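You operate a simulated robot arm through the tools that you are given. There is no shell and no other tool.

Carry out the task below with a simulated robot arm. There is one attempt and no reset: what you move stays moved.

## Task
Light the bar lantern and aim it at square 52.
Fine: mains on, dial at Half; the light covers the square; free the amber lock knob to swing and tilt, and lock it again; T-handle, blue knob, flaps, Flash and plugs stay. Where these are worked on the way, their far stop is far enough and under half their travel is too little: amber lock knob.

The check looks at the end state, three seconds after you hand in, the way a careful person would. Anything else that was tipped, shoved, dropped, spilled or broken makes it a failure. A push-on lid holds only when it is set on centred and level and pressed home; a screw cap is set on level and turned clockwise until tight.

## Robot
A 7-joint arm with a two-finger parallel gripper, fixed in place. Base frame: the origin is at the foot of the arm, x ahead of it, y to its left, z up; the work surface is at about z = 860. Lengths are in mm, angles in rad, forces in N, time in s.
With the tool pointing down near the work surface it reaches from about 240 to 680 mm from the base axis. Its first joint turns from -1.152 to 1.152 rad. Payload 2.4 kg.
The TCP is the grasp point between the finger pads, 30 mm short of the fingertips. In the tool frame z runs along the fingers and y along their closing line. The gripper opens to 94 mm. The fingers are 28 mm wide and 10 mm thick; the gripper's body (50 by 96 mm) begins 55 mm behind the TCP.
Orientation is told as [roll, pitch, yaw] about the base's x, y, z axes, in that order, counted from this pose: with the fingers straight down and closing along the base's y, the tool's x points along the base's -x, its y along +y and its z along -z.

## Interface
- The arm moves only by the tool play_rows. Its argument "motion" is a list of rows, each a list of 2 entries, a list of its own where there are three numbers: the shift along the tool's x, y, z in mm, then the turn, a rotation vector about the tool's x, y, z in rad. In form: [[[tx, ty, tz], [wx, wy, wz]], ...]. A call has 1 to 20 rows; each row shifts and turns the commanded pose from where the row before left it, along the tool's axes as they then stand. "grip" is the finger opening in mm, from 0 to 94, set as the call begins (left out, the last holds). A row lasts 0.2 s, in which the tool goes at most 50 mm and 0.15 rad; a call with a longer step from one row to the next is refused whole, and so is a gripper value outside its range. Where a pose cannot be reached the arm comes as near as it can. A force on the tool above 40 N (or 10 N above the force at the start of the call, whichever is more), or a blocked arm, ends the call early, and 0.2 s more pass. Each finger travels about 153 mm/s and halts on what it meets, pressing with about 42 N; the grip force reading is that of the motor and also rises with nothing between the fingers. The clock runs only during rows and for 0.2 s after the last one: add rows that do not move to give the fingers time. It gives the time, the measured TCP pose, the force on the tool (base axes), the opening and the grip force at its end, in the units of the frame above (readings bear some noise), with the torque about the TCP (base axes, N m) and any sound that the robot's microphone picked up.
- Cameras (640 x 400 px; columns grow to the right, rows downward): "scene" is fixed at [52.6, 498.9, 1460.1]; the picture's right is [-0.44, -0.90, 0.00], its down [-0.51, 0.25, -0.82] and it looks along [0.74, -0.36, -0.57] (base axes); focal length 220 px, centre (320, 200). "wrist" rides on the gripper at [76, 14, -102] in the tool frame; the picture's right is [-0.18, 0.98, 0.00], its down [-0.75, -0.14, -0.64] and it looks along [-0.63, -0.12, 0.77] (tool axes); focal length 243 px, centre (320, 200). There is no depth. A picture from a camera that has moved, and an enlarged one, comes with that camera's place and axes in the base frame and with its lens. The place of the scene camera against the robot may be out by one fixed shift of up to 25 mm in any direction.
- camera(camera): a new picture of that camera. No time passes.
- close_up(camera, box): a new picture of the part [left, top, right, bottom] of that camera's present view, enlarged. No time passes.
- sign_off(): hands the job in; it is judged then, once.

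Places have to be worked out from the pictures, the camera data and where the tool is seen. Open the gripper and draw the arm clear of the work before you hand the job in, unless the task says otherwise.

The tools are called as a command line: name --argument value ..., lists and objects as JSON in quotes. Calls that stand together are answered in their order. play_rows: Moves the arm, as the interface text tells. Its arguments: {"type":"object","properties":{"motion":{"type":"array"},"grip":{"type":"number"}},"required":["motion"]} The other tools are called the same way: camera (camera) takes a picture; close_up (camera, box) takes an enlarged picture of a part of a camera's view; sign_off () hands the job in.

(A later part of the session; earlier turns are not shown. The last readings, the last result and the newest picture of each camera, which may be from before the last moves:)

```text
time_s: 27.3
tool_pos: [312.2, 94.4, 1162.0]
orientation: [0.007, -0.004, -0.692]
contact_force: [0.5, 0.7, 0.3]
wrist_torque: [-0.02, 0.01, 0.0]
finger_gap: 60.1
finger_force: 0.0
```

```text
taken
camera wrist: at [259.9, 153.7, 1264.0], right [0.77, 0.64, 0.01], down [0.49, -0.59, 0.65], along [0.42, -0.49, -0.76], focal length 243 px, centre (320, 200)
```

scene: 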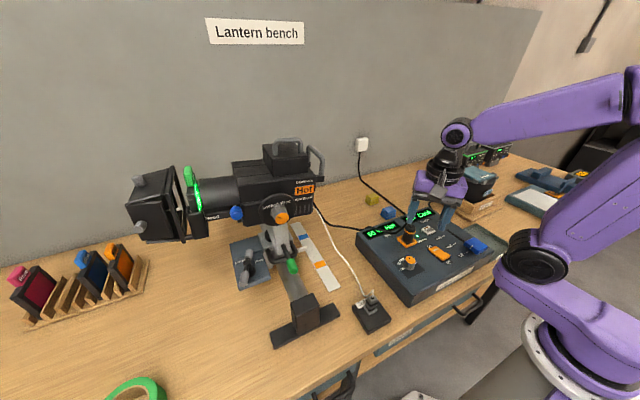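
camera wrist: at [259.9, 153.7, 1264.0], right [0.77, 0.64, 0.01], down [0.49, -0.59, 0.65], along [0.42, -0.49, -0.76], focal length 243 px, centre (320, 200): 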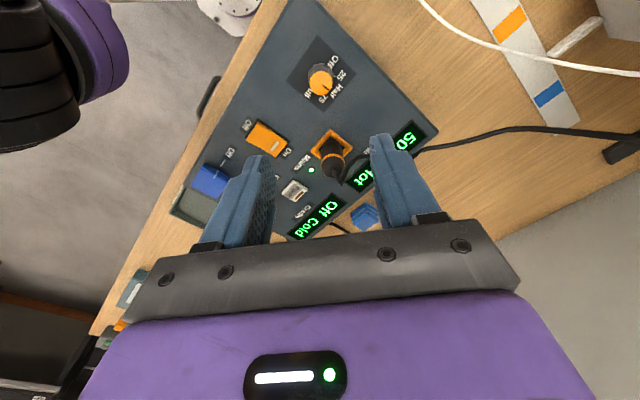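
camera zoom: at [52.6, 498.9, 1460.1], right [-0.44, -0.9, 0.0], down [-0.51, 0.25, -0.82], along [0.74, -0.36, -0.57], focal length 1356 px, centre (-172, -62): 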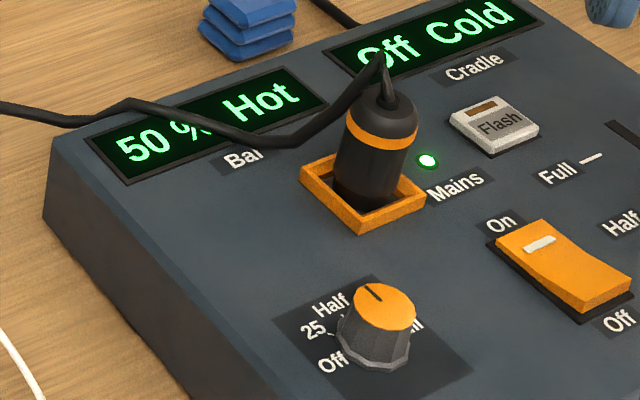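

The dial holds at 50 %, mains are on. Now I go back up and turn toward the board to see where the light falls.

play_rows --motion '[[[8.7, 18.3, -34], [0, 0, 0]], [[8.7, 18.3, -34], [0, 0, 0]], [[8.7, 18.3, -34], [0, 0, 0]], [[8.7, 18.3, -34], [0, 0, 0]], [[8.7, 18.3, -34], [0, 0, 0]], [[0, 0, 0], [0, 0, -0.1455]], [[0, 0, 0], [0, 0, -0.1455]], [[0, 0, 0], [0, 0, -0.1455]], [[0, 0, 0], [0, 0, -0.1455]], [[0, 0, 0], [0, 0, -0.1455]], [[0, 0, 0], [0, 0, -0.1455]], [[0, 0, 0], [0, 0, -0.1455]], [[0, 0, 0], [0, 0, -0.1455]], [[0, 0, 0], [0, 0, -0.1455]], [[0, 0, 0], [0, 0, -0.1455]], [[0, 0, 0], [0, 0, -0.1455]], [[0, 0, 0], [0, 0, -0.1455]], [[0, 0, 0], [0, 0, -0.1455]]]'

play_rows --motion '[[[0, 0, 0], [0, -0.15, 0]], [[0, 0, 0], [0, -0.15, 0]], [[0, 0, 0], [0, -0.15, 0]], [[0, 0, 0], [0, -0.15, 0]], [[-22.6, 0, -33], [-0.0565, 0, -0.0825]], [[-22.6, 0, -33], [-0.0565, 0, -0.0825]], [[0, 0, 0], [-0.0565, 0, -0.0825]], [[0, 0, 0], [0, -0.15, 0]], [[0, 0, 0], [0, -0.15, 0]], [[0, 0, 0], [0, -0.15, 0]]]'

camera --camera "wrist"

```text
time_s: 31.1
tool_pos: [336.3, 193.0, 1330.8]
orientation: [-0.006, -0.002, 1.201]
contact_force: [-0.2, 0.1, 0.1]
wrist_torque: [0.0, 0.01, -0.01]
finger_gap: 59.8
finger_force: 0.1
```

```text
time_s: 33.3
tool_pos: [333.8, 193.7, 1410.7]
orientation: [-0.015, -1.051, 1.513]
contact_force: [0.8, 0.5, 0.1]
wrist_torque: [0.01, -0.02, 0.02]
finger_gap: 59.9
finger_force: 0.1
```

```text
taken
camera wrist: at [310.4, 67.2, 1395.5], right [-0.98, 0.16, 0.15], down [0.12, -0.19, 0.97], along [0.19, 0.97, 0.17], focal length 243 px, centre (320, 200)
```

wrist: 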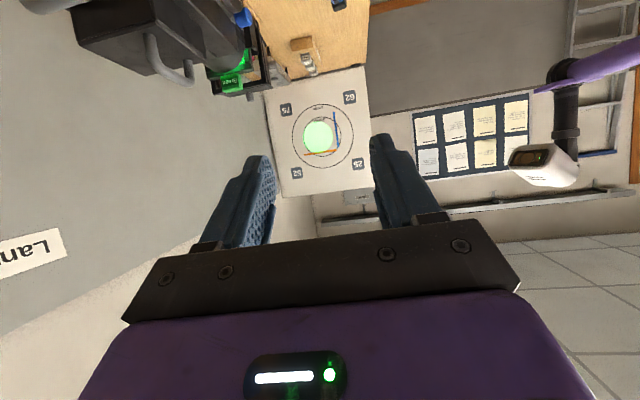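

The lantern is lit and its green spot lies at the centre of the board. I enlarge it to measure the spot size and the offset to 52.

close_up --camera "wrist" --box '[245, 60, 405, 210]'

close_up --camera "wrist" --box '[20, 0, 300, 110]'

```text
2.67 times, centred on (325, 135) of wrist
camera zoom: at [310.4, 67.2, 1395.5], right [-0.98, 0.16, 0.15], down [0.12, -0.19, 0.97], along [0.19, 0.97, 0.17], focal length 647 px, centre (307, 373)
```

zoom: 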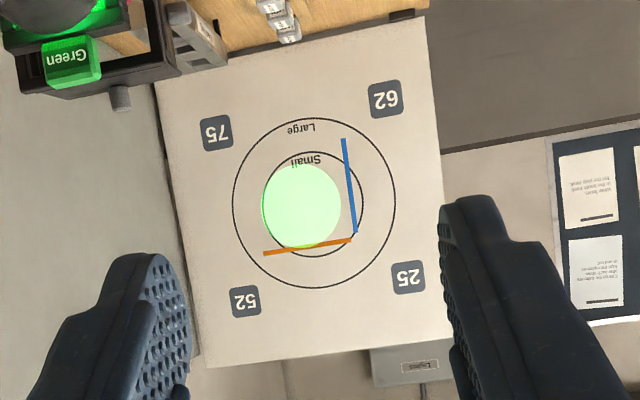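

```text
2.29 times, centred on (160, 55) of wrist
camera zoom: at [310.4, 67.2, 1395.5], right [-0.98, 0.16, 0.15], down [0.12, -0.19, 0.97], along [0.19, 0.97, 0.17], focal length 555 px, centre (686, 531)
```

zoom: 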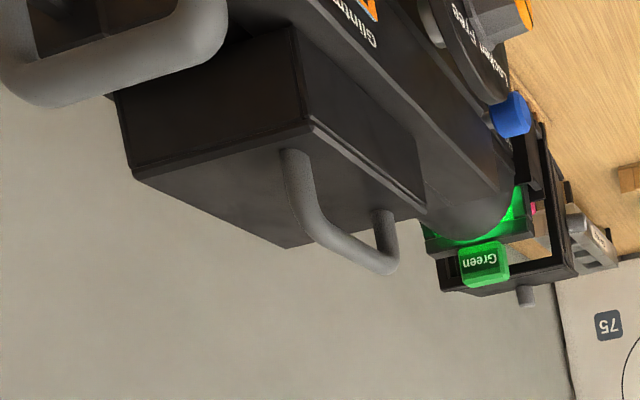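

The spot is about 80 px across on this view and must move by roughly 0.41 of the square spacing to +x and 0.48 up. Now I bring the arm down on the near side of the lantern to study its amber knob and handles.

play_rows --motion '[[[34.7, 0, 19.9], [0, 0, 0]], [[34.7, 0, 19.9], [0, 0, 0]], [[0, 0, 0], [0, 0.15, 0]], [[0, 0, 0], [0, 0.15, 0]], [[0, 0, 0], [0, 0.15, 0]], [[0, 0, 0], [0, 0.15, 0]], [[0, 0, 0], [0, 0.15, 0]], [[0, 0, 0], [0, 0.15, 0]], [[0, 0, 0], [0, 0.15, 0]], [[0, 0, 0], [0, 0, 0.15]], [[0, 0, 0], [0, 0, 0.15]], [[0, 0, 0], [0, 0, 0.15]], [[0, 0, 0], [0, 0, 0.15]], [[0, 0, 0], [0, 0, 0.15]], [[0, 0, 0], [0, 0, 0.15]], [[0, 0, 0], [0, 0, 0.15]], [[0, 0, 0], [0, 0, 0.15]], [[0, 0, 0], [0, 0, 0.15]], [[0, 0, 0], [0, 0, 0.15]]]'

play_rows --motion '[[[22, 34, 20], [0, 0, 0]], [[22, 34, 20], [0, 0, 0]], [[22, 34, 20], [0, 0, 0]], [[20, 34, 20], [0, 0, 0]], [[0, 0, 0], [0, 0, 0]]]'

camera --camera "wrist"

camera --camera "scene"

```text
time_s: 37.3
tool_pos: [336.1, 192.8, 1330.4]
orientation: [0.0, -0.007, -0.002]
contact_force: [0.4, -0.1, 0.1]
wrist_torque: [-0.03, -0.02, -0.01]
finger_gap: 60.2
finger_force: 0.1
```

```text
time_s: 38.5
tool_pos: [249.1, 328.6, 1251.9]
orientation: [0.001, -0.008, 0.003]
contact_force: [-0.4, 0.7, -0.1]
wrist_torque: [0.0, 0.02, 0.01]
finger_gap: 60.1
finger_force: 0.0
```

```text
taken
camera wrist: at [170.7, 342.5, 1353.0], right [0.18, 0.98, 0.0], down [0.75, -0.14, 0.65], along [0.64, -0.12, -0.76], focal length 243 px, centre (320, 200)
```

wrist: 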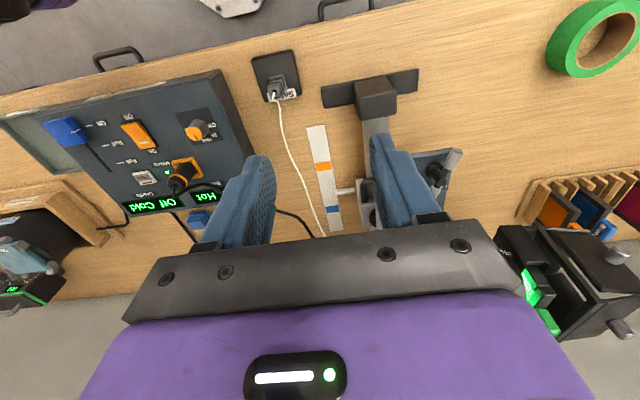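

```text
taken
```

scene: 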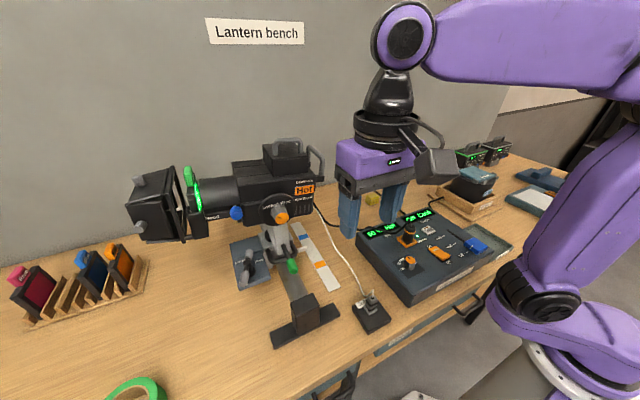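

The palm hides the lantern from here. I raise the tool and shift it so that the knob appears between the opened fingers.

play_rows --motion '[[[-10, 20, -40], [0, 0, 0]], [[-10, 20, -40], [0, 0, 0]], [[-10, 10, -20], [0, 0, 0]], [[0, 0, 0], [0, 0, 0]]]' --grip 94

camera --camera "wrist"

close_up --camera "wrist" --box '[250, 80, 440, 230]'

```text
time_s: 39.5
tool_pos: [270.7, 369.1, 1338.6]
orientation: [0.0, -0.006, 0.002]
contact_force: [0.0, 0.2, 0.8]
wrist_torque: [0.0, 0.03, 0.02]
finger_gap: 94.0
finger_force: 0.1
out of reach, approached as far as the arm can: row 3
```

```text
taken
camera wrist: at [192.2, 382.2, 1441.2], right [0.18, 0.98, 0.0], down [0.75, -0.14, 0.65], along [0.64, -0.12, -0.76], focal length 243 px, centre (320, 200)
```

wrist: 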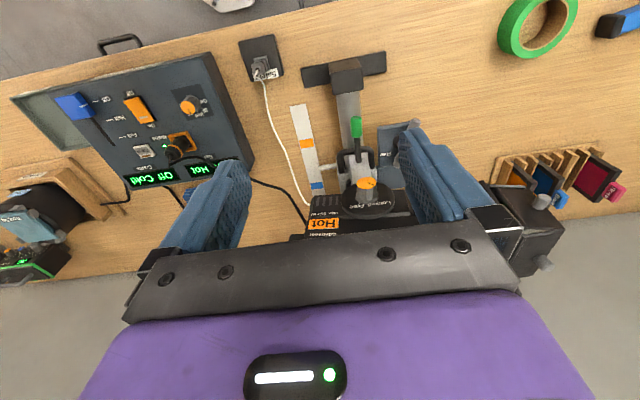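

```text
2.67 times, centred on (345, 155) of wrist
camera zoom: at [192.2, 382.2, 1441.2], right [0.18, 0.98, 0.0], down [0.75, -0.14, 0.65], along [0.64, -0.12, -0.76], focal length 647 px, centre (253, 320)
```

zoom: 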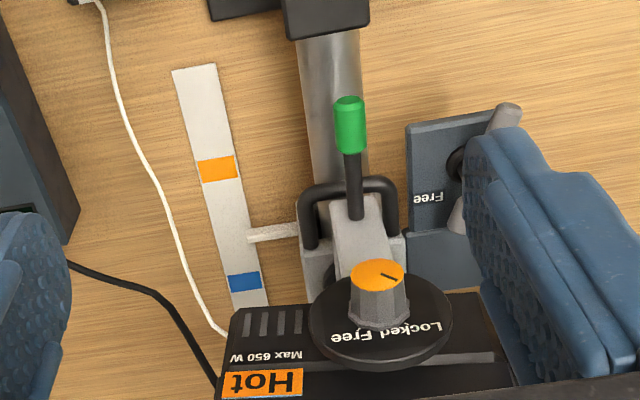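

The knob's face sits at about (421, 413, 1140) facing -x, about 32 mm across; its pointer is at upper left on "Locked", with "Free" at upper right (clockwise seen along +x). Before freeing it I look at the rear of the lantern and its handles from behind.

play_rows --motion '[[[0, -44, 6], [0, 0, 0]], [[0, -44, 6], [0, 0, 0]], [[0, -44, 6], [0, 0, 0]], [[0, -44, 6], [0, 0, 0]], [[0, -44, 6], [0, 0, 0]], [[-40, 0, 0], [0, 0, 0]], [[-40, 0, 0], [0, 0, 0]], [[-40, 0, 0], [0, 0, 0]], [[0, 0, 0], [0, 0, -0.15]], [[0, 0, 0], [0, 0, -0.15]], [[0, 0, 0], [0, 0, -0.15]], [[0, 0, 0], [0, 0, -0.15]], [[0, 0, 0], [0, 0, -0.15]], [[0, 0, 0], [0, 0, -0.15]], [[0, 0, 0], [0, 0, -0.15]], [[0, 0, 0], [0, 0, -0.15]], [[0, 0, 0], [0, 0, -0.15]], [[0, 0, 0], [0, 0, -0.15]]]'

camera --camera "wrist"

```text
time_s: 43.3
tool_pos: [392.6, 148.7, 1311.1]
orientation: [-0.006, 0.0, 1.503]
contact_force: [0.3, 1.8, -0.5]
wrist_torque: [-0.01, 0.01, 0.02]
finger_gap: 94.2
finger_force: 0.1
```

```text
taken
camera wrist: at [369.7, 72.9, 1412.9], right [-0.97, 0.25, -0.01], down [0.19, 0.74, 0.64], along [0.17, 0.62, -0.77], focal length 243 px, centre (320, 200)
```

wrist: 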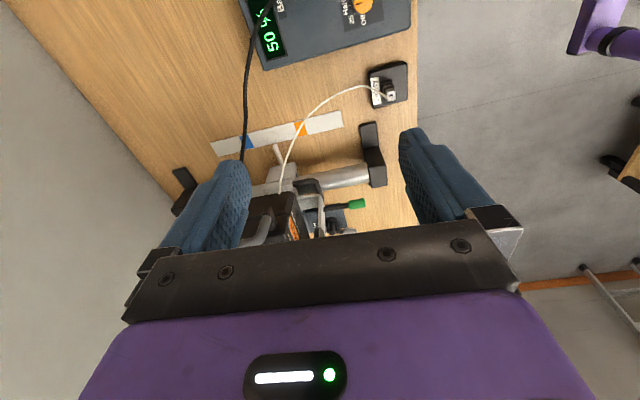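

The lantern's back is just at the palm's edge. I tilt the tool up half a radian so that it comes clear.

play_rows --motion '[[[0, 0, 0], [0, -0.15, 0]], [[0, 0, 0], [0, -0.15, 0]], [[0, 0, 0], [0, -0.15, 0]], [[0, 0, 0], [0, -0.1, 0]]]'

camera --camera "wrist"

close_up --camera "wrist" --box '[200, 20, 440, 230]'

```text
time_s: 44.3
tool_pos: [392.3, 149.5, 1309.5]
orientation: [-0.007, -0.553, 1.504]
contact_force: [-0.5, -0.3, -0.3]
wrist_torque: [0.0, -0.02, 0.02]
finger_gap: 94.0
finger_force: 0.1
```

```text
taken
camera wrist: at [367.0, 30.6, 1357.7], right [-0.97, 0.23, 0.09], down [0.16, 0.29, 0.94], along [0.19, 0.93, -0.32], focal length 243 px, centre (320, 200)
```

wrist: 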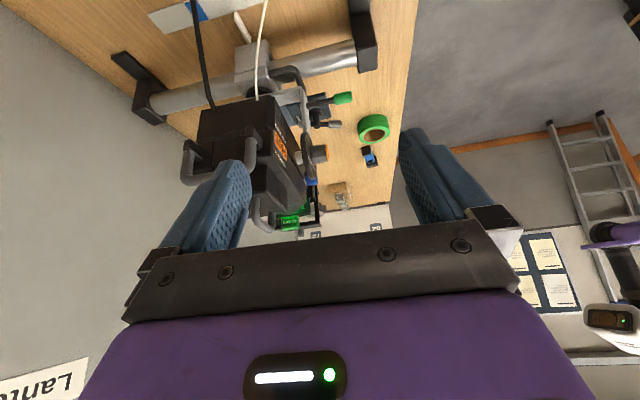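

```text
1.90 times, centred on (320, 125) of wrist
camera zoom: at [367.0, 30.6, 1357.7], right [-0.97, 0.23, 0.09], down [0.16, 0.29, 0.94], along [0.19, 0.93, -0.32], focal length 462 px, centre (320, 343)
```

zoom: 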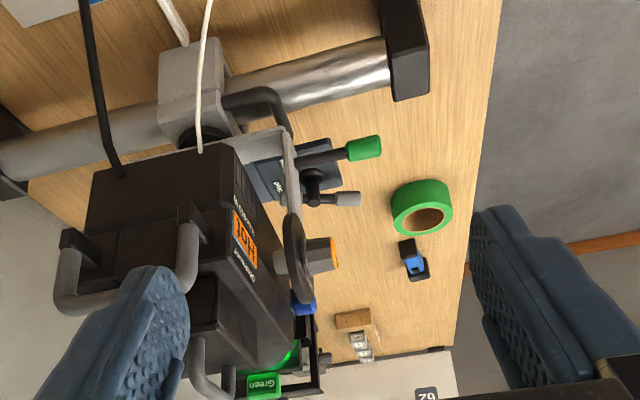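

Rear handle bar triangulates to run along x from about (497, 275, 1219) to (576, 264, 1222), standing up behind the lantern. First I free the knob: I turn the tool to point along +x and go in front of the knob.

play_rows --motion '[[[0, 0, 0], [0.0788, 0, 0.1277]], [[0, 0, 0], [0.0788, 0, 0.1277]], [[0, 0, 0], [0.0788, 0, 0.1277]], [[0, 0, 0], [0.0788, 0, 0.1277]], [[0, 0, 0], [0.0788, 0, 0.1277]], [[0, 0, 0], [0.0788, 0, 0.1277]], [[0, 0, 0], [0.0788, 0, 0.1277]], [[0, 0, 0], [0.0788, 0, 0.1277]], [[0, 0, 0], [0.0788, 0, 0.1277]], [[0, 0, 0], [0.0788, 0, 0.1277]], [[0, 0, 0], [0, -0.1454, 0]], [[0, 0, 0], [0, -0.1454, 0]], [[0, 0, 0], [0, -0.1454, 0]], [[0, 0, 0], [0, -0.1454, 0]], [[0, 0, 0], [0, -0.1454, 0]], [[0, 0, 0], [0, -0.1454, 0]], [[0, 0, 0], [0, -0.1454, 0]]]' --grip 60

camera --camera "scene"

```text
time_s: 47.9
tool_pos: [391.8, 148.5, 1311.1]
orientation: [-2.724, -1.563, 2.724]
contact_force: [0.0, 0.2, -0.4]
wrist_torque: [0.01, -0.02, -0.01]
finger_gap: 59.9
finger_force: 0.1
```

```text
taken
```

scene: 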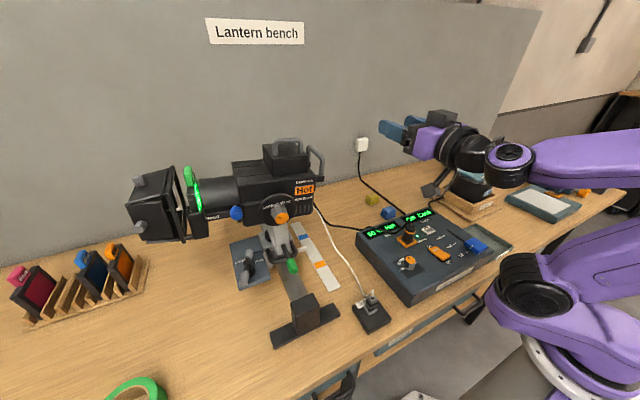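

The tool now points along +x. I move it to y≈413 at this height, back off a little, and then descend to the knob's height.

play_rows --motion '[[[0, 44, -10], [0, 0, 0]], [[0, 44, -10], [0, 0, 0]], [[0, 44, -10], [0, 0, 0]], [[0, 44, -10], [0, 0, 0]], [[0, 44, -10], [0, 0, 0]], [[0, 44, -10], [0, 0, 0]], [[42, 0, 0], [0, 0, 0]], [[42, 0, 0], [0, 0, 0]], [[42, 0, 0], [0, 0, 0]], [[44, 0, 0], [0, 0, 0]], [[0, 0, 0], [0, 0, 0]]]'

camera --camera "scene"

camera --camera "wrist"

```text
time_s: 50.3
tool_pos: [332.5, 413.3, 1139.9]
orientation: [-2.845, -1.563, 2.844]
contact_force: [-0.4, -0.4, 0.0]
wrist_torque: [-0.01, 0.04, -0.02]
finger_gap: 60.2
finger_force: 0.1
```

```text
taken
```

scene: 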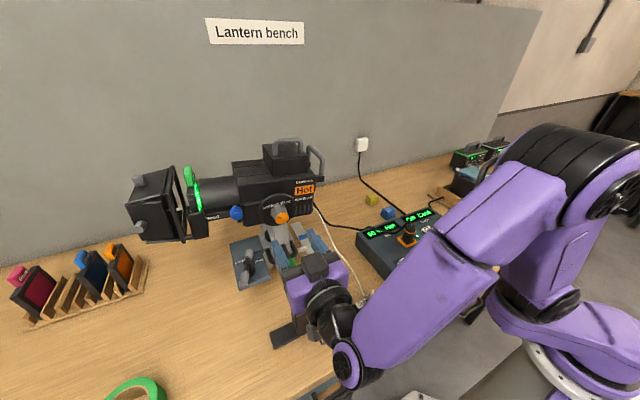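

```text
taken
camera wrist: at [229.3, 426.8, 1062.1], right [0.0, 0.98, 0.18], down [-0.65, -0.14, 0.75], along [0.76, -0.12, 0.64], focal length 243 px, centre (320, 200)
```

wrist: 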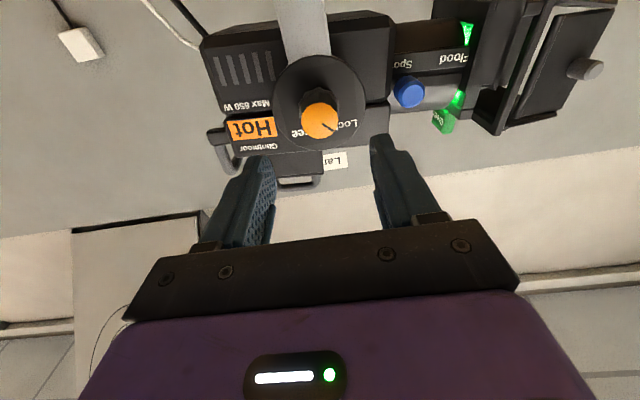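

The knob's face lies right on the tool axis (image 319,121 against the expected 320,122). I enlarge to read its pointer and labels.

close_up --camera "wrist" --box '[260, 40, 390, 170]'

close_up --camera "wrist" --box '[180, 0, 420, 200]'

```text
3.08 times, centred on (325, 105) of wrist
camera zoom: at [229.3, 426.8, 1062.1], right [0.0, 0.98, 0.18], down [-0.65, -0.14, 0.75], along [0.76, -0.12, 0.64], focal length 746 px, centre (305, 492)
```

zoom: 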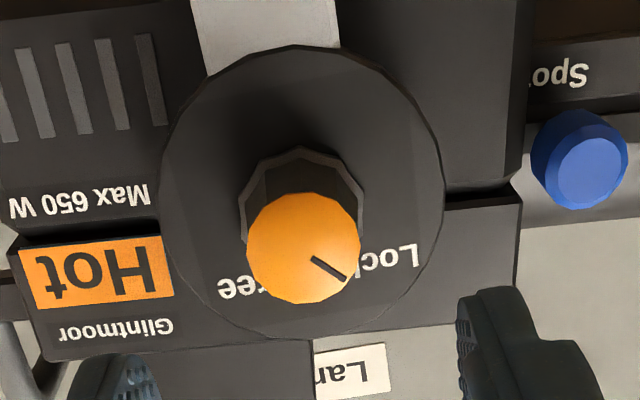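

```text
2.00 times, centred on (300, 100) of wrist
camera zoom: at [229.3, 426.8, 1062.1], right [0.0, 0.98, 0.18], down [-0.65, -0.14, 0.75], along [0.76, -0.12, 0.64], focal length 485 px, centre (360, 400)
```

zoom: 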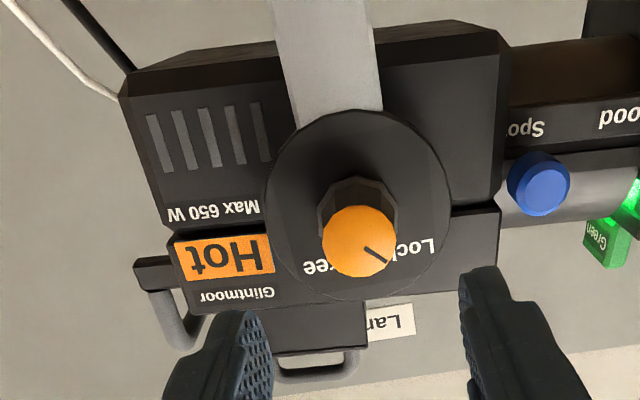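

The pointer is on Locked at lower right (picture is upside down); Free lies about 100° clockwise looking along +x. I pre-roll the gripper by -0.8 rad and then advance onto the knob.

play_rows --motion '[[[0, 0, 0], [0, 0, -0.135]], [[0, 0, 0], [0, 0, -0.135]], [[0, 0, 0], [0, 0, -0.135]], [[0, 0, 0], [0, 0, -0.135]], [[0, 0, 0], [0, 0, -0.135]], [[0, 0, 0], [0, 0, -0.135]], [[0, 0, 0], [0, 0, 0]]]'

camera --camera "wrist"

camera --camera "scene"

```text
time_s: 51.9
tool_pos: [332.5, 412.5, 1139.3]
orientation: [-1.579, -0.757, 1.574]
contact_force: [0.0, -1.0, -0.9]
wrist_torque: [-0.01, -0.01, -0.04]
finger_gap: 59.8
finger_force: 0.1
```

```text
taken
camera wrist: at [228.5, 366.3, 1076.3], right [0.0, 0.81, -0.59], down [-0.65, 0.45, 0.62], along [0.76, 0.38, 0.52], focal length 243 px, centre (320, 200)
```

wrist: 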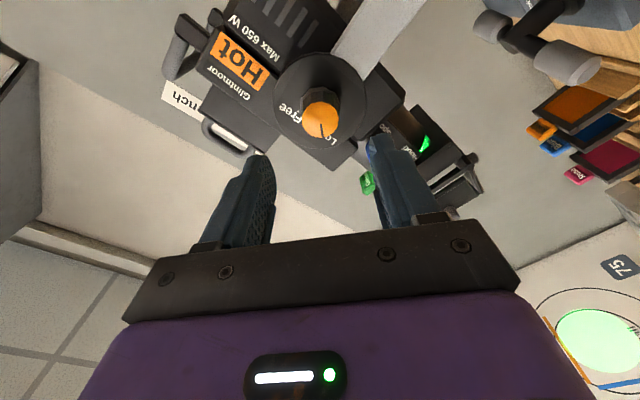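

```text
taken
```

scene: 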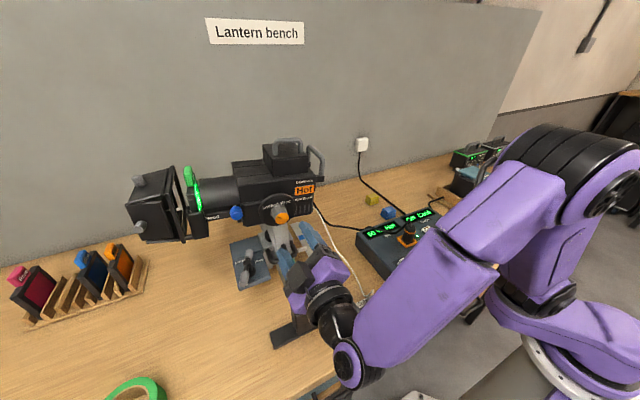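

Aligned still. I advance about 80 mm along the tool axis so the fingers straddle the knob, then close on it.

play_rows --motion '[[[0, 0, 30], [0, 0, 0]], [[0, 0, 25], [0, 0, 0]], [[0, 0, 15], [0, 0, 0]], [[0, 0, 8], [0, 0, 0]], [[0, 0, 0], [0, 0, 0]]]'

camera --camera "wrist"

close_up --camera "scene" --box '[220, 170, 360, 290]'

```text
time_s: 53.1
tool_pos: [410.7, 411.4, 1140.7]
orientation: [-1.576, -0.759, 1.574]
contact_force: [-0.5, 0.1, 0.0]
wrist_torque: [-0.01, 0.0, -0.02]
finger_gap: 60.1
finger_force: 0.0
```

```text
taken
camera wrist: at [306.6, 365.8, 1076.7], right [0.0, 0.81, -0.59], down [-0.65, 0.45, 0.62], along [0.76, 0.38, 0.52], focal length 243 px, centre (320, 200)
```

wrist: 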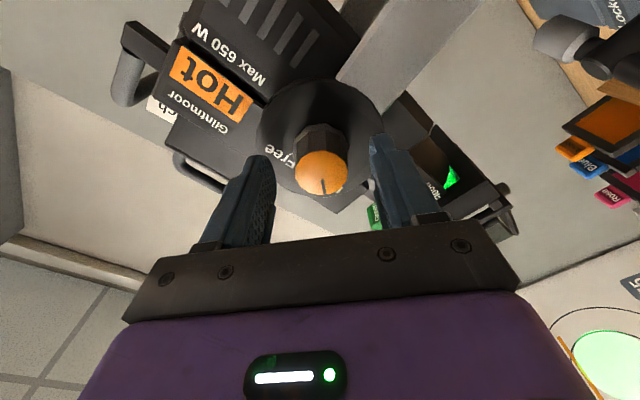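

```text
3.33 times, centred on (290, 230) of scene
camera zoom: at [52.7, 498.9, 1460.1], right [-0.44, -0.9, 0.0], down [-0.51, 0.25, -0.82], along [0.74, -0.36, -0.57], focal length 735 px, centre (420, 100)
```

zoom: 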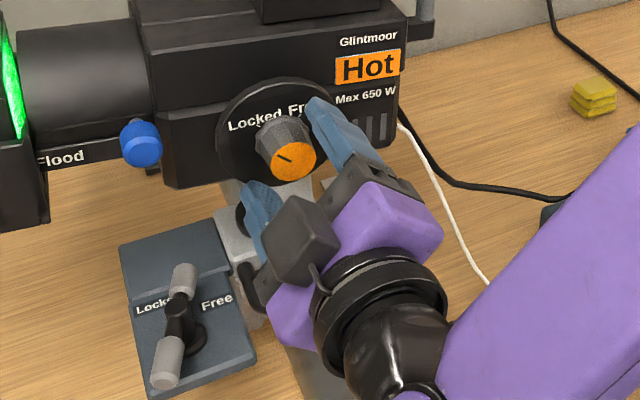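

The knob is centred between the fingers and the tips stay off the disc. I close the gripper on it.

play_rows --motion '[[[0, 0, 0], [0, 0, 0]], [[0, 0, 0], [0, 0, 0]]]' --grip 24

close_up --camera "wrist" --box '[230, 60, 410, 220]'

```text
time_s: 53.7
tool_pos: [410.2, 411.7, 1139.5]
orientation: [-1.578, -0.759, 1.576]
contact_force: [4.1, 2.4, -2.8]
wrist_torque: [-0.02, 0.05, 0.12]
finger_gap: 32.3
finger_force: 45.5
```

```text
2.50 times, centred on (320, 140) of wrist
camera zoom: at [306.5, 366.0, 1076.5], right [0.0, 0.81, -0.59], down [-0.65, 0.45, 0.62], along [0.76, 0.38, 0.52], focal length 606 px, centre (320, 350)
```

zoom: 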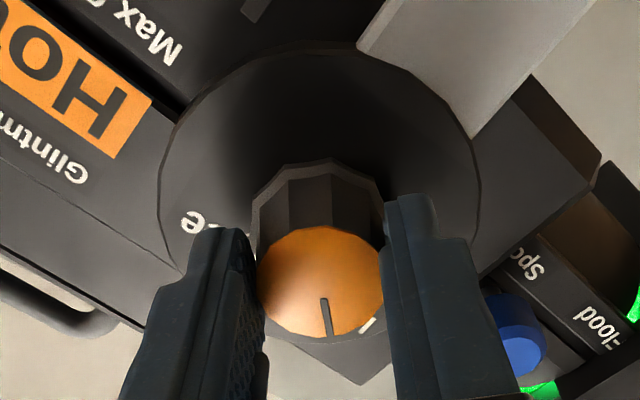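

Held at 32.3 mm. I turn it clockwise (along the tool axis) in small steps, 0.8 rad first.

play_rows --motion '[[[0, 0, 0], [0, 0, 0.08]], [[0, 0, 0], [0, 0, 0.08]], [[0, 0, 0], [0, 0, 0.08]], [[0, 0, 0], [0, 0, 0.08]], [[0, 0, 0], [0, 0, 0.08]], [[0, 0, 0], [0, 0, 0.08]], [[0, 0, 0], [0, 0, 0.08]], [[0, 0, 0], [0, 0, 0.08]], [[0, 0, 0], [0, 0, 0.08]], [[0, 0, 0], [0, 0, 0.08]]]'

camera --camera "wrist"

camera --camera "scene"

```text
time_s: 55.9
tool_pos: [409.9, 413.1, 1139.8]
orientation: [-2.003, -1.561, 2.002]
contact_force: [1.5, 3.4, -7.0]
wrist_torque: [0.01, -0.68, 0.17]
finger_gap: 31.7
finger_force: 44.6
```

```text
taken
camera wrist: at [306.4, 425.2, 1062.8], right [0.0, 0.98, 0.17], down [-0.65, -0.13, 0.75], along [0.76, -0.11, 0.64], focal length 243 px, centre (320, 200)
```

wrist: 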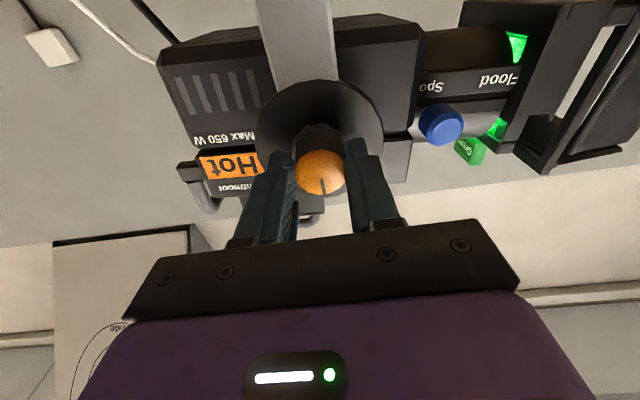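

```text
taken
```

scene: 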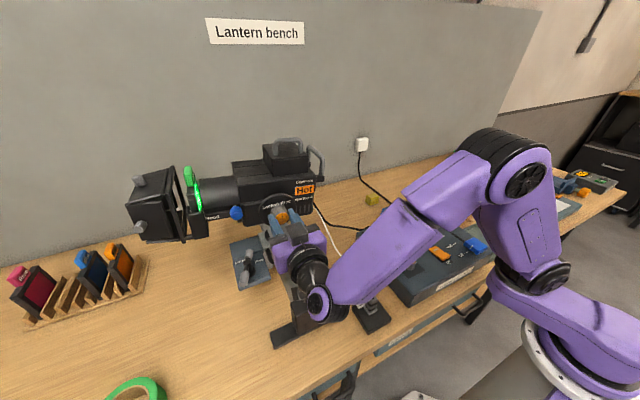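

The pointer is now straight up, half way. I continue another 0.8 rad toward Free.

play_rows --motion '[[[0, 0, 0], [0, 0, 0.08]], [[0, 0, 0], [0, 0, 0.08]], [[0, 0, 0], [0, 0, 0.08]], [[0, 0, 0], [0, 0, 0.08]], [[0, 0, 0], [0, 0, 0.08]], [[0, 0, 0], [0, 0, 0.08]], [[0, 0, 0], [0, 0, 0.08]], [[0, 0, 0], [0, 0, 0.08]], [[0, 0, 0], [0, 0, 0.08]], [[0, 0, 0], [0, 0, 0.08]]]'

camera --camera "wrist"

close_up --camera "wrist" --box '[230, 60, 410, 220]'

```text
time_s: 58.1
tool_pos: [410.7, 410.8, 1139.5]
orientation: [1.578, -0.786, -1.578]
contact_force: [-0.9, -1.6, -1.1]
wrist_torque: [-0.59, -0.14, -0.2]
finger_gap: 32.0
finger_force: 45.5
```

```text
taken
camera wrist: at [306.1, 475.4, 1095.6], right [0.0, 0.56, 0.83], down [-0.64, -0.63, 0.43], along [0.76, -0.53, 0.37], focal length 243 px, centre (320, 200)
```

wrist: 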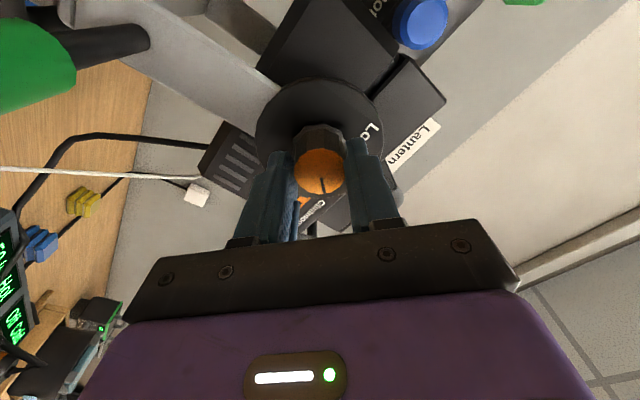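

```text
2.50 times, centred on (320, 140) of wrist
camera zoom: at [306.1, 475.4, 1095.6], right [0.0, 0.56, 0.83], down [-0.64, -0.63, 0.43], along [0.76, -0.53, 0.37], focal length 606 px, centre (320, 350)
```

zoom: 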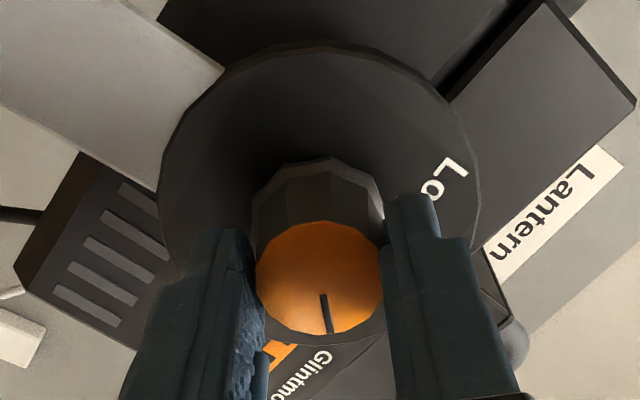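

The knob still follows without slip (about 92° so far). I continue in small steps looking for the stop.

play_rows --motion '[[[0, 0, 0], [0, 0, 0.07]], [[0, 0, 0], [0, 0, 0.07]], [[0, 0, 0], [0, 0, 0.07]]]'

close_up --camera "wrist" --box '[230, 60, 410, 220]'

```text
time_s: 58.9
tool_pos: [410.2, 411.6, 1139.3]
orientation: [1.577, -0.574, -1.573]
contact_force: [-2.9, -0.8, -2.4]
wrist_torque: [-0.14, -0.18, -0.29]
finger_gap: 31.6
finger_force: 45.6
```

```text
2.50 times, centred on (320, 140) of wrist
camera zoom: at [305.9, 483.2, 1109.9], right [-0.01, 0.38, 0.93], down [-0.64, -0.71, 0.29], along [0.77, -0.59, 0.25], focal length 606 px, centre (320, 350)
```

zoom: 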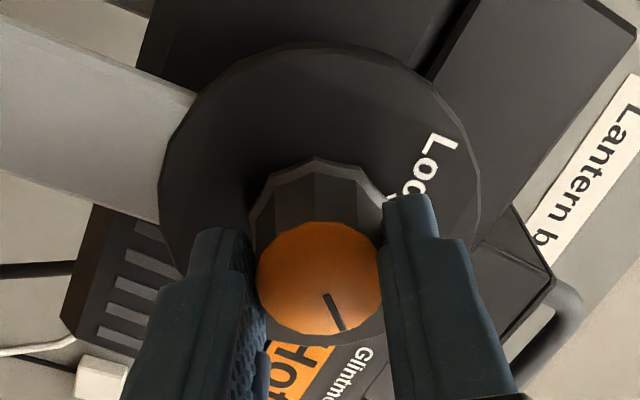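

The knob slipped in the fingers on the last steps, so it has hit its Free stop. I open and back straight off.

play_rows --motion '[[[0, 0, 0], [0, 0, 0]], [[0, 0, 0], [0, 0, 0]]]' --grip 60

play_rows --motion '[[[0, 0, -30], [0, 0, 0]], [[0, 0, -40], [0, 0, 0]], [[0, 0, -20], [0, 0, 0]], [[0, 0, 0], [0, 0, 0]]]'

camera --camera "wrist"

camera --camera "scene"

close_up --camera "scene" --box '[220, 170, 360, 290]'

```text
time_s: 59.5
tool_pos: [410.9, 412.9, 1140.0]
orientation: [1.577, -0.574, -1.575]
contact_force: [-0.1, 0.1, -0.9]
wrist_torque: [-0.02, -0.01, 0.02]
finger_gap: 60.3
finger_force: 0.0
```

```text
time_s: 60.5
tool_pos: [325.5, 430.0, 1146.6]
orientation: [1.575, -0.577, -1.575]
contact_force: [-0.8, 0.1, -0.2]
wrist_torque: [0.0, 0.03, 0.0]
finger_gap: 60.1
finger_force: 0.2
out of reach, approached as far as the arm can: row 2, 3
```

```text
taken
camera wrist: at [221.4, 501.2, 1117.1], right [0.0, 0.38, 0.92], down [-0.64, -0.71, 0.29], along [0.76, -0.6, 0.25], focal length 243 px, centre (320, 200)
```

wrist: 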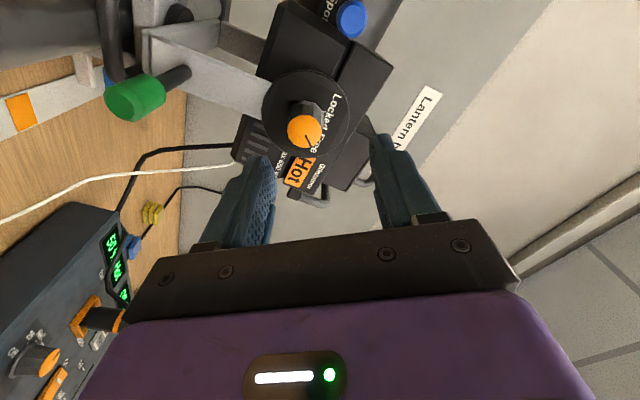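

```text
taken
```

scene: 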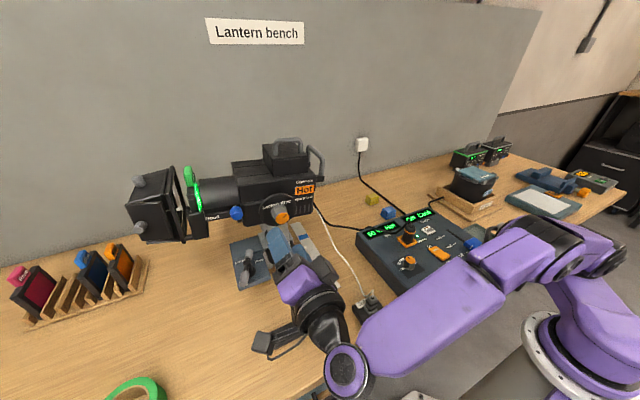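

```text
3.33 times, centred on (290, 230) of scene
camera zoom: at [52.6, 498.9, 1460.1], right [-0.44, -0.9, 0.0], down [-0.51, 0.25, -0.82], along [0.74, -0.36, -0.57], focal length 735 px, centre (420, 100)
```

zoom: 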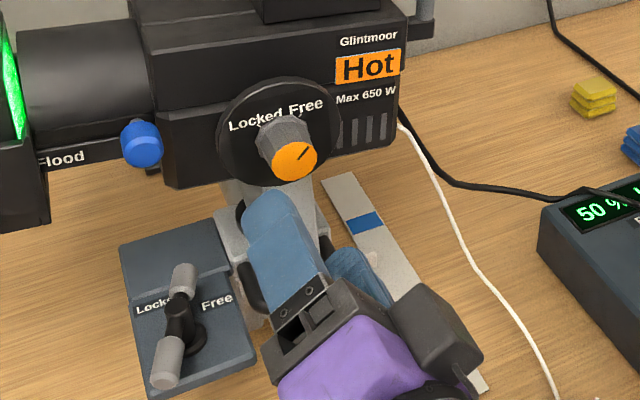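

The pointer now stands on Free and the lantern holds its position by friction. I unroll the wrist, raise the tool and go back behind the lantern to take the rear handle.

play_rows --motion '[[[0, 0, 0], [0, 0, -0.142]], [[0, 0, 0], [0, 0, -0.142]], [[0, 0, 0], [0, 0, -0.142]], [[0, 0, 0], [0, 0, -0.142]], [[0, 0, 0], [0, 0, -0.142]], [[0, 0, 0], [0, 0, -0.142]], [[0, 0, 0], [0, 0, -0.142]], [[-42, 0, 0], [0, 0, 0]], [[-42, 0, 0], [0, 0, 0]], [[-42, 0, 0], [0, 0, 0]], [[-40, 0, 0], [0, 0, 0]], [[0, -44, 11], [0, 0, 0]], [[0, -44, 11], [0, 0, 0]], [[0, -44, 11], [0, 0, 0]], [[0, -44, 11], [0, 0, 0]], [[0, -44, 11], [0, 0, 0]], [[0, -44, 11], [0, 0, 0]], [[0, 0, 0], [0, 0, 0]]]'

camera --camera "scene"

```text
time_s: 64.3
tool_pos: [390.8, 165.5, 1314.2]
orientation: [2.901, -1.566, -2.897]
contact_force: [-1.0, -0.7, 1.0]
wrist_torque: [-0.02, 0.02, -0.01]
finger_gap: 60.2
finger_force: 0.1
```

```text
taken
```

scene: 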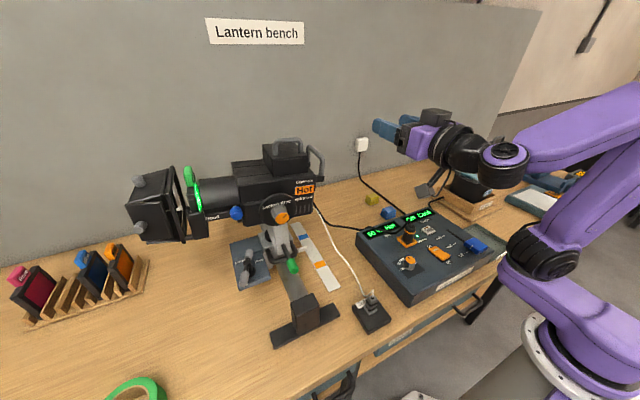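

The tool is behind the lantern. I level it to pointing down, then roll it about x by 70° so that the fingers point to +y and slightly down, one above the other.

play_rows --motion '[[[0, 0, 0], [0, 0.1428, 0]], [[0, 0, 0], [0, 0.1428, 0]], [[0, 0, 0], [0, 0.1428, 0]], [[0, 0, 0], [0, 0.1428, 0]], [[0, 0, 0], [0, 0.1428, 0]], [[0, 0, 0], [0, 0.1428, 0]], [[0, 0, 0], [0, 0.1428, 0]], [[0, 0, 0], [0, 0.1428, 0]], [[0, 0, 0], [0, 0.1428, 0]], [[0, 0, 0], [0, 0.1428, 0]], [[0, 0, 0], [0, 0.1428, 0]], [[0, 0, 0], [-0.1356, 0, 0]], [[0, 0, 0], [-0.1356, 0, 0]], [[0, 0, 0], [-0.1356, 0, 0]], [[0, 0, 0], [-0.1356, 0, 0]], [[0, 0, 0], [-0.1356, 0, 0]], [[0, 0, 0], [-0.1356, 0, 0]], [[0, 0, 0], [-0.1356, 0, 0]], [[0, 0, 0], [-0.1356, 0, 0]], [[0, 0, 0], [-0.1356, 0, 0]]]'

camera --camera "wrist"

camera --camera "scene"

```text
time_s: 68.5
tool_pos: [390.9, 166.5, 1313.2]
orientation: [1.226, -0.008, -0.004]
contact_force: [-0.8, 1.2, -0.2]
wrist_torque: [-0.03, 0.01, -0.01]
finger_gap: 59.9
finger_force: 0.0
```

```text
taken
camera wrist: at [312.8, 73.4, 1361.0], right [0.18, 0.33, 0.93], down [0.75, -0.65, 0.09], along [0.63, 0.68, -0.37], focal length 243 px, centre (320, 200)
```

wrist: 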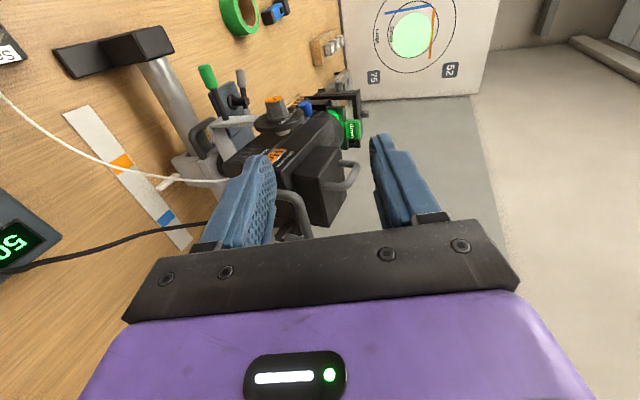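

```text
taken
```

scene: 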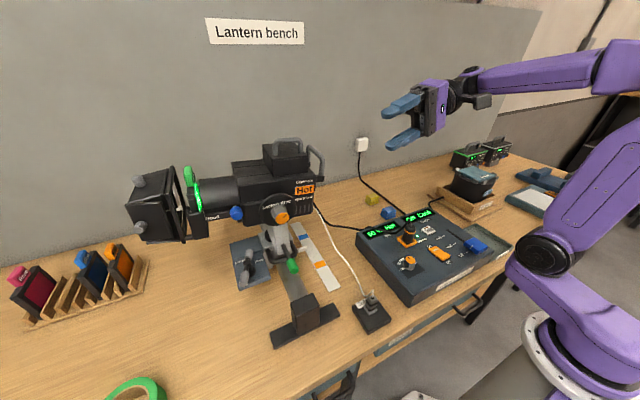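

A very useful view: lantern, rear handle and board all show. I enlarge the handle region.

close_up --camera "wrist" --box '[220, 90, 400, 250]'

close_up --camera "wrist" --box '[340, 0, 500, 110]'

```text
2.50 times, centred on (310, 170) of wrist
camera zoom: at [312.8, 73.4, 1361.0], right [0.18, 0.33, 0.93], down [0.75, -0.65, 0.09], along [0.63, 0.68, -0.37], focal length 606 px, centre (345, 275)
```

zoom: 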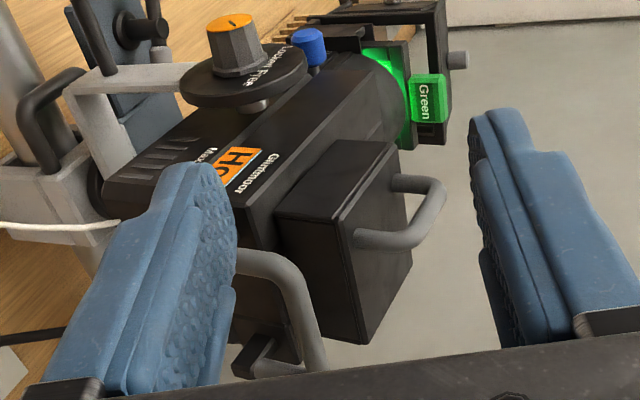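

```text
3.64 times, centred on (420, 55) of wrist
camera zoom: at [312.8, 73.4, 1361.0], right [0.18, 0.33, 0.93], down [0.75, -0.65, 0.09], along [0.63, 0.68, -0.37], focal length 882 px, centre (-44, 727)
```

zoom: 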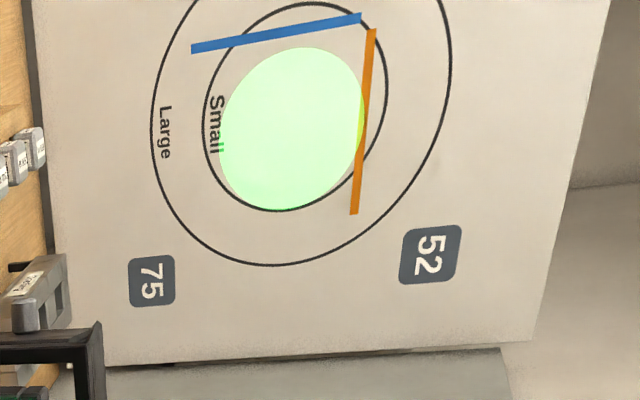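

The handle's near corner fits about (499, 277, 1221), with the bar running to larger x. I move to a pre-grasp about 80 mm behind the bar's middle.

play_rows --motion '[[[-34.8, -12.8, 10.9], [0, 0, 0]], [[-34.8, -12.8, 10.9], [0, 0, 0]], [[-34.8, -12.8, 10.9], [0, 0, 0]], [[-34.8, -12.8, 10.9], [0, 0, 0]], [[0, 0, 0], [0, 0, 0]]]'

camera --camera "wrist"

camera --camera "scene"

```text
time_s: 69.7
tool_pos: [531.7, 189.0, 1250.8]
orientation: [1.223, -0.008, 0.0]
contact_force: [-0.2, -0.2, 0.2]
wrist_torque: [-0.03, -0.02, -0.01]
finger_gap: 60.2
finger_force: 0.0
```

```text
taken
camera wrist: at [453.4, 97.1, 1298.3], right [0.18, 0.34, 0.93], down [0.75, -0.65, 0.09], along [0.63, 0.68, -0.37], focal length 243 px, centre (320, 200)
```

wrist: 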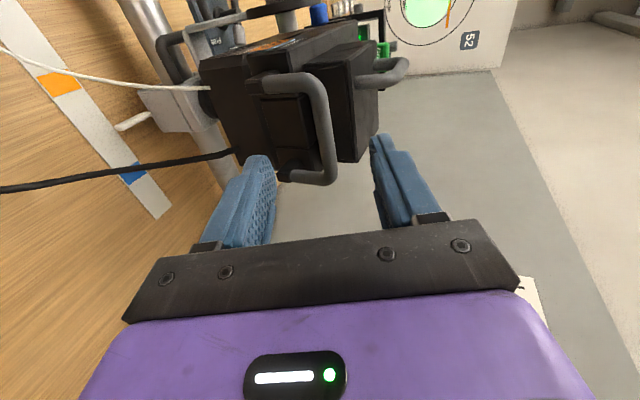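

```text
taken
```

scene: 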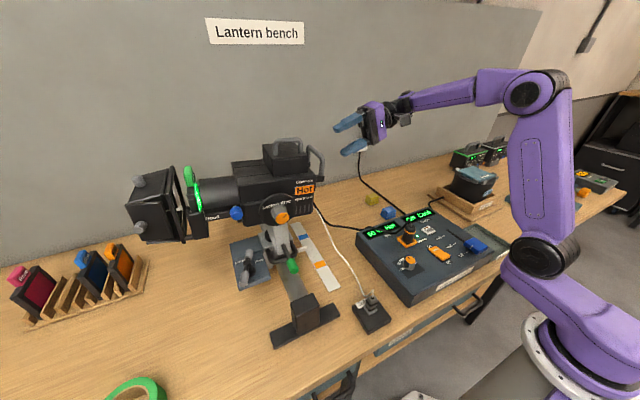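

Now the handle is in clear sight. I enlarge for exact corner positions and the board.

close_up --camera "wrist" --box '[200, 20, 430, 210]'

close_up --camera "wrist" --box '[370, 0, 520, 100]'

```text
2.11 times, centred on (315, 115) of wrist
camera zoom: at [453.4, 97.1, 1298.3], right [0.18, 0.34, 0.93], down [0.75, -0.65, 0.09], along [0.63, 0.68, -0.37], focal length 511 px, centre (330, 379)
```

zoom: 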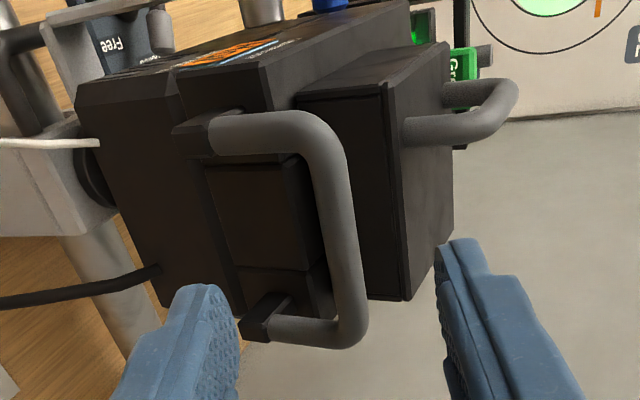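

```text
4.00 times, centred on (445, 50) of wrist
camera zoom: at [453.4, 97.1, 1298.3], right [0.18, 0.34, 0.93], down [0.75, -0.65, 0.09], along [0.63, 0.68, -0.37], focal length 970 px, centre (-180, 800)
```

zoom: 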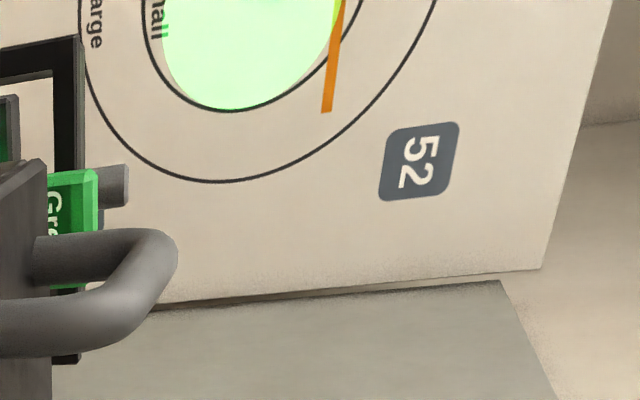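

52 triangulates to (745, 1682, 1473) and the present spot to (561, 1682, 1268): the lantern needs about 0.145 rad of swing to +x and 0.153 rad up. The handle bar's middle is at (538, 271, 1223), so I narrow the fingers to 40 mm and go around it.

play_rows --motion '[[[-3, 3, 0], [0, 0, 0]], [[0, 0, 25], [0, 0, 0]], [[0, 0, 20], [0, 0, 0]], [[0, 0, 12], [0, 0, 0]], [[0, 0, 0], [0, 0, 0]]]' --grip 42

camera --camera "wrist"

close_up --camera "scene" --box '[250, 110, 400, 230]'

```text
time_s: 70.9
tool_pos: [533.3, 243.2, 1233.6]
orientation: [1.223, -0.005, -0.001]
contact_force: [0.0, -0.6, 1.1]
wrist_torque: [-0.01, 0.02, 0.01]
finger_gap: 42.1
finger_force: 0.0
```

```text
taken
camera wrist: at [455.8, 151.8, 1282.0], right [0.18, 0.34, 0.93], down [0.75, -0.65, 0.09], along [0.63, 0.68, -0.37], focal length 243 px, centre (320, 200)
```

wrist: 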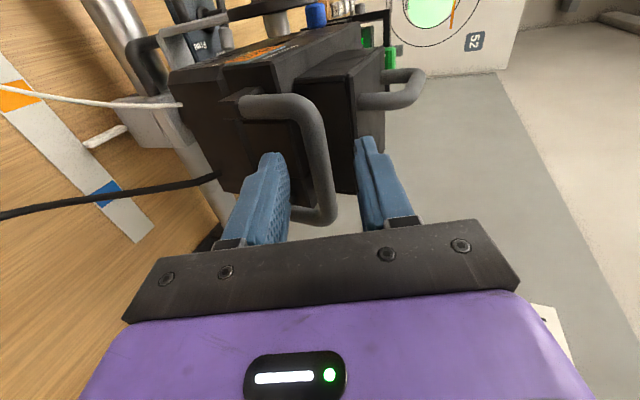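

```text
3.33 times, centred on (325, 170) of scene
camera zoom: at [52.6, 498.9, 1460.1], right [-0.44, -0.9, 0.0], down [-0.51, 0.25, -0.82], along [0.74, -0.36, -0.57], focal length 735 px, centre (303, 300)
```

zoom: 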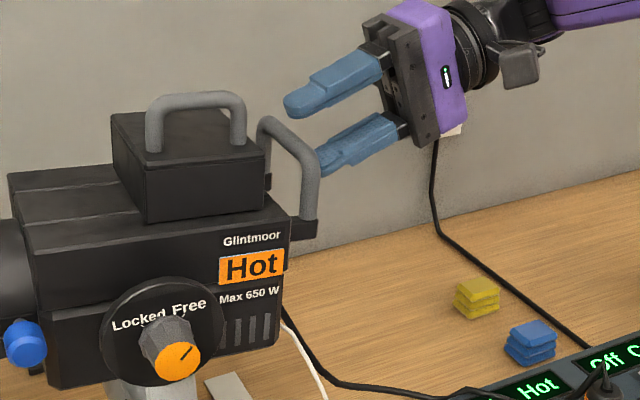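

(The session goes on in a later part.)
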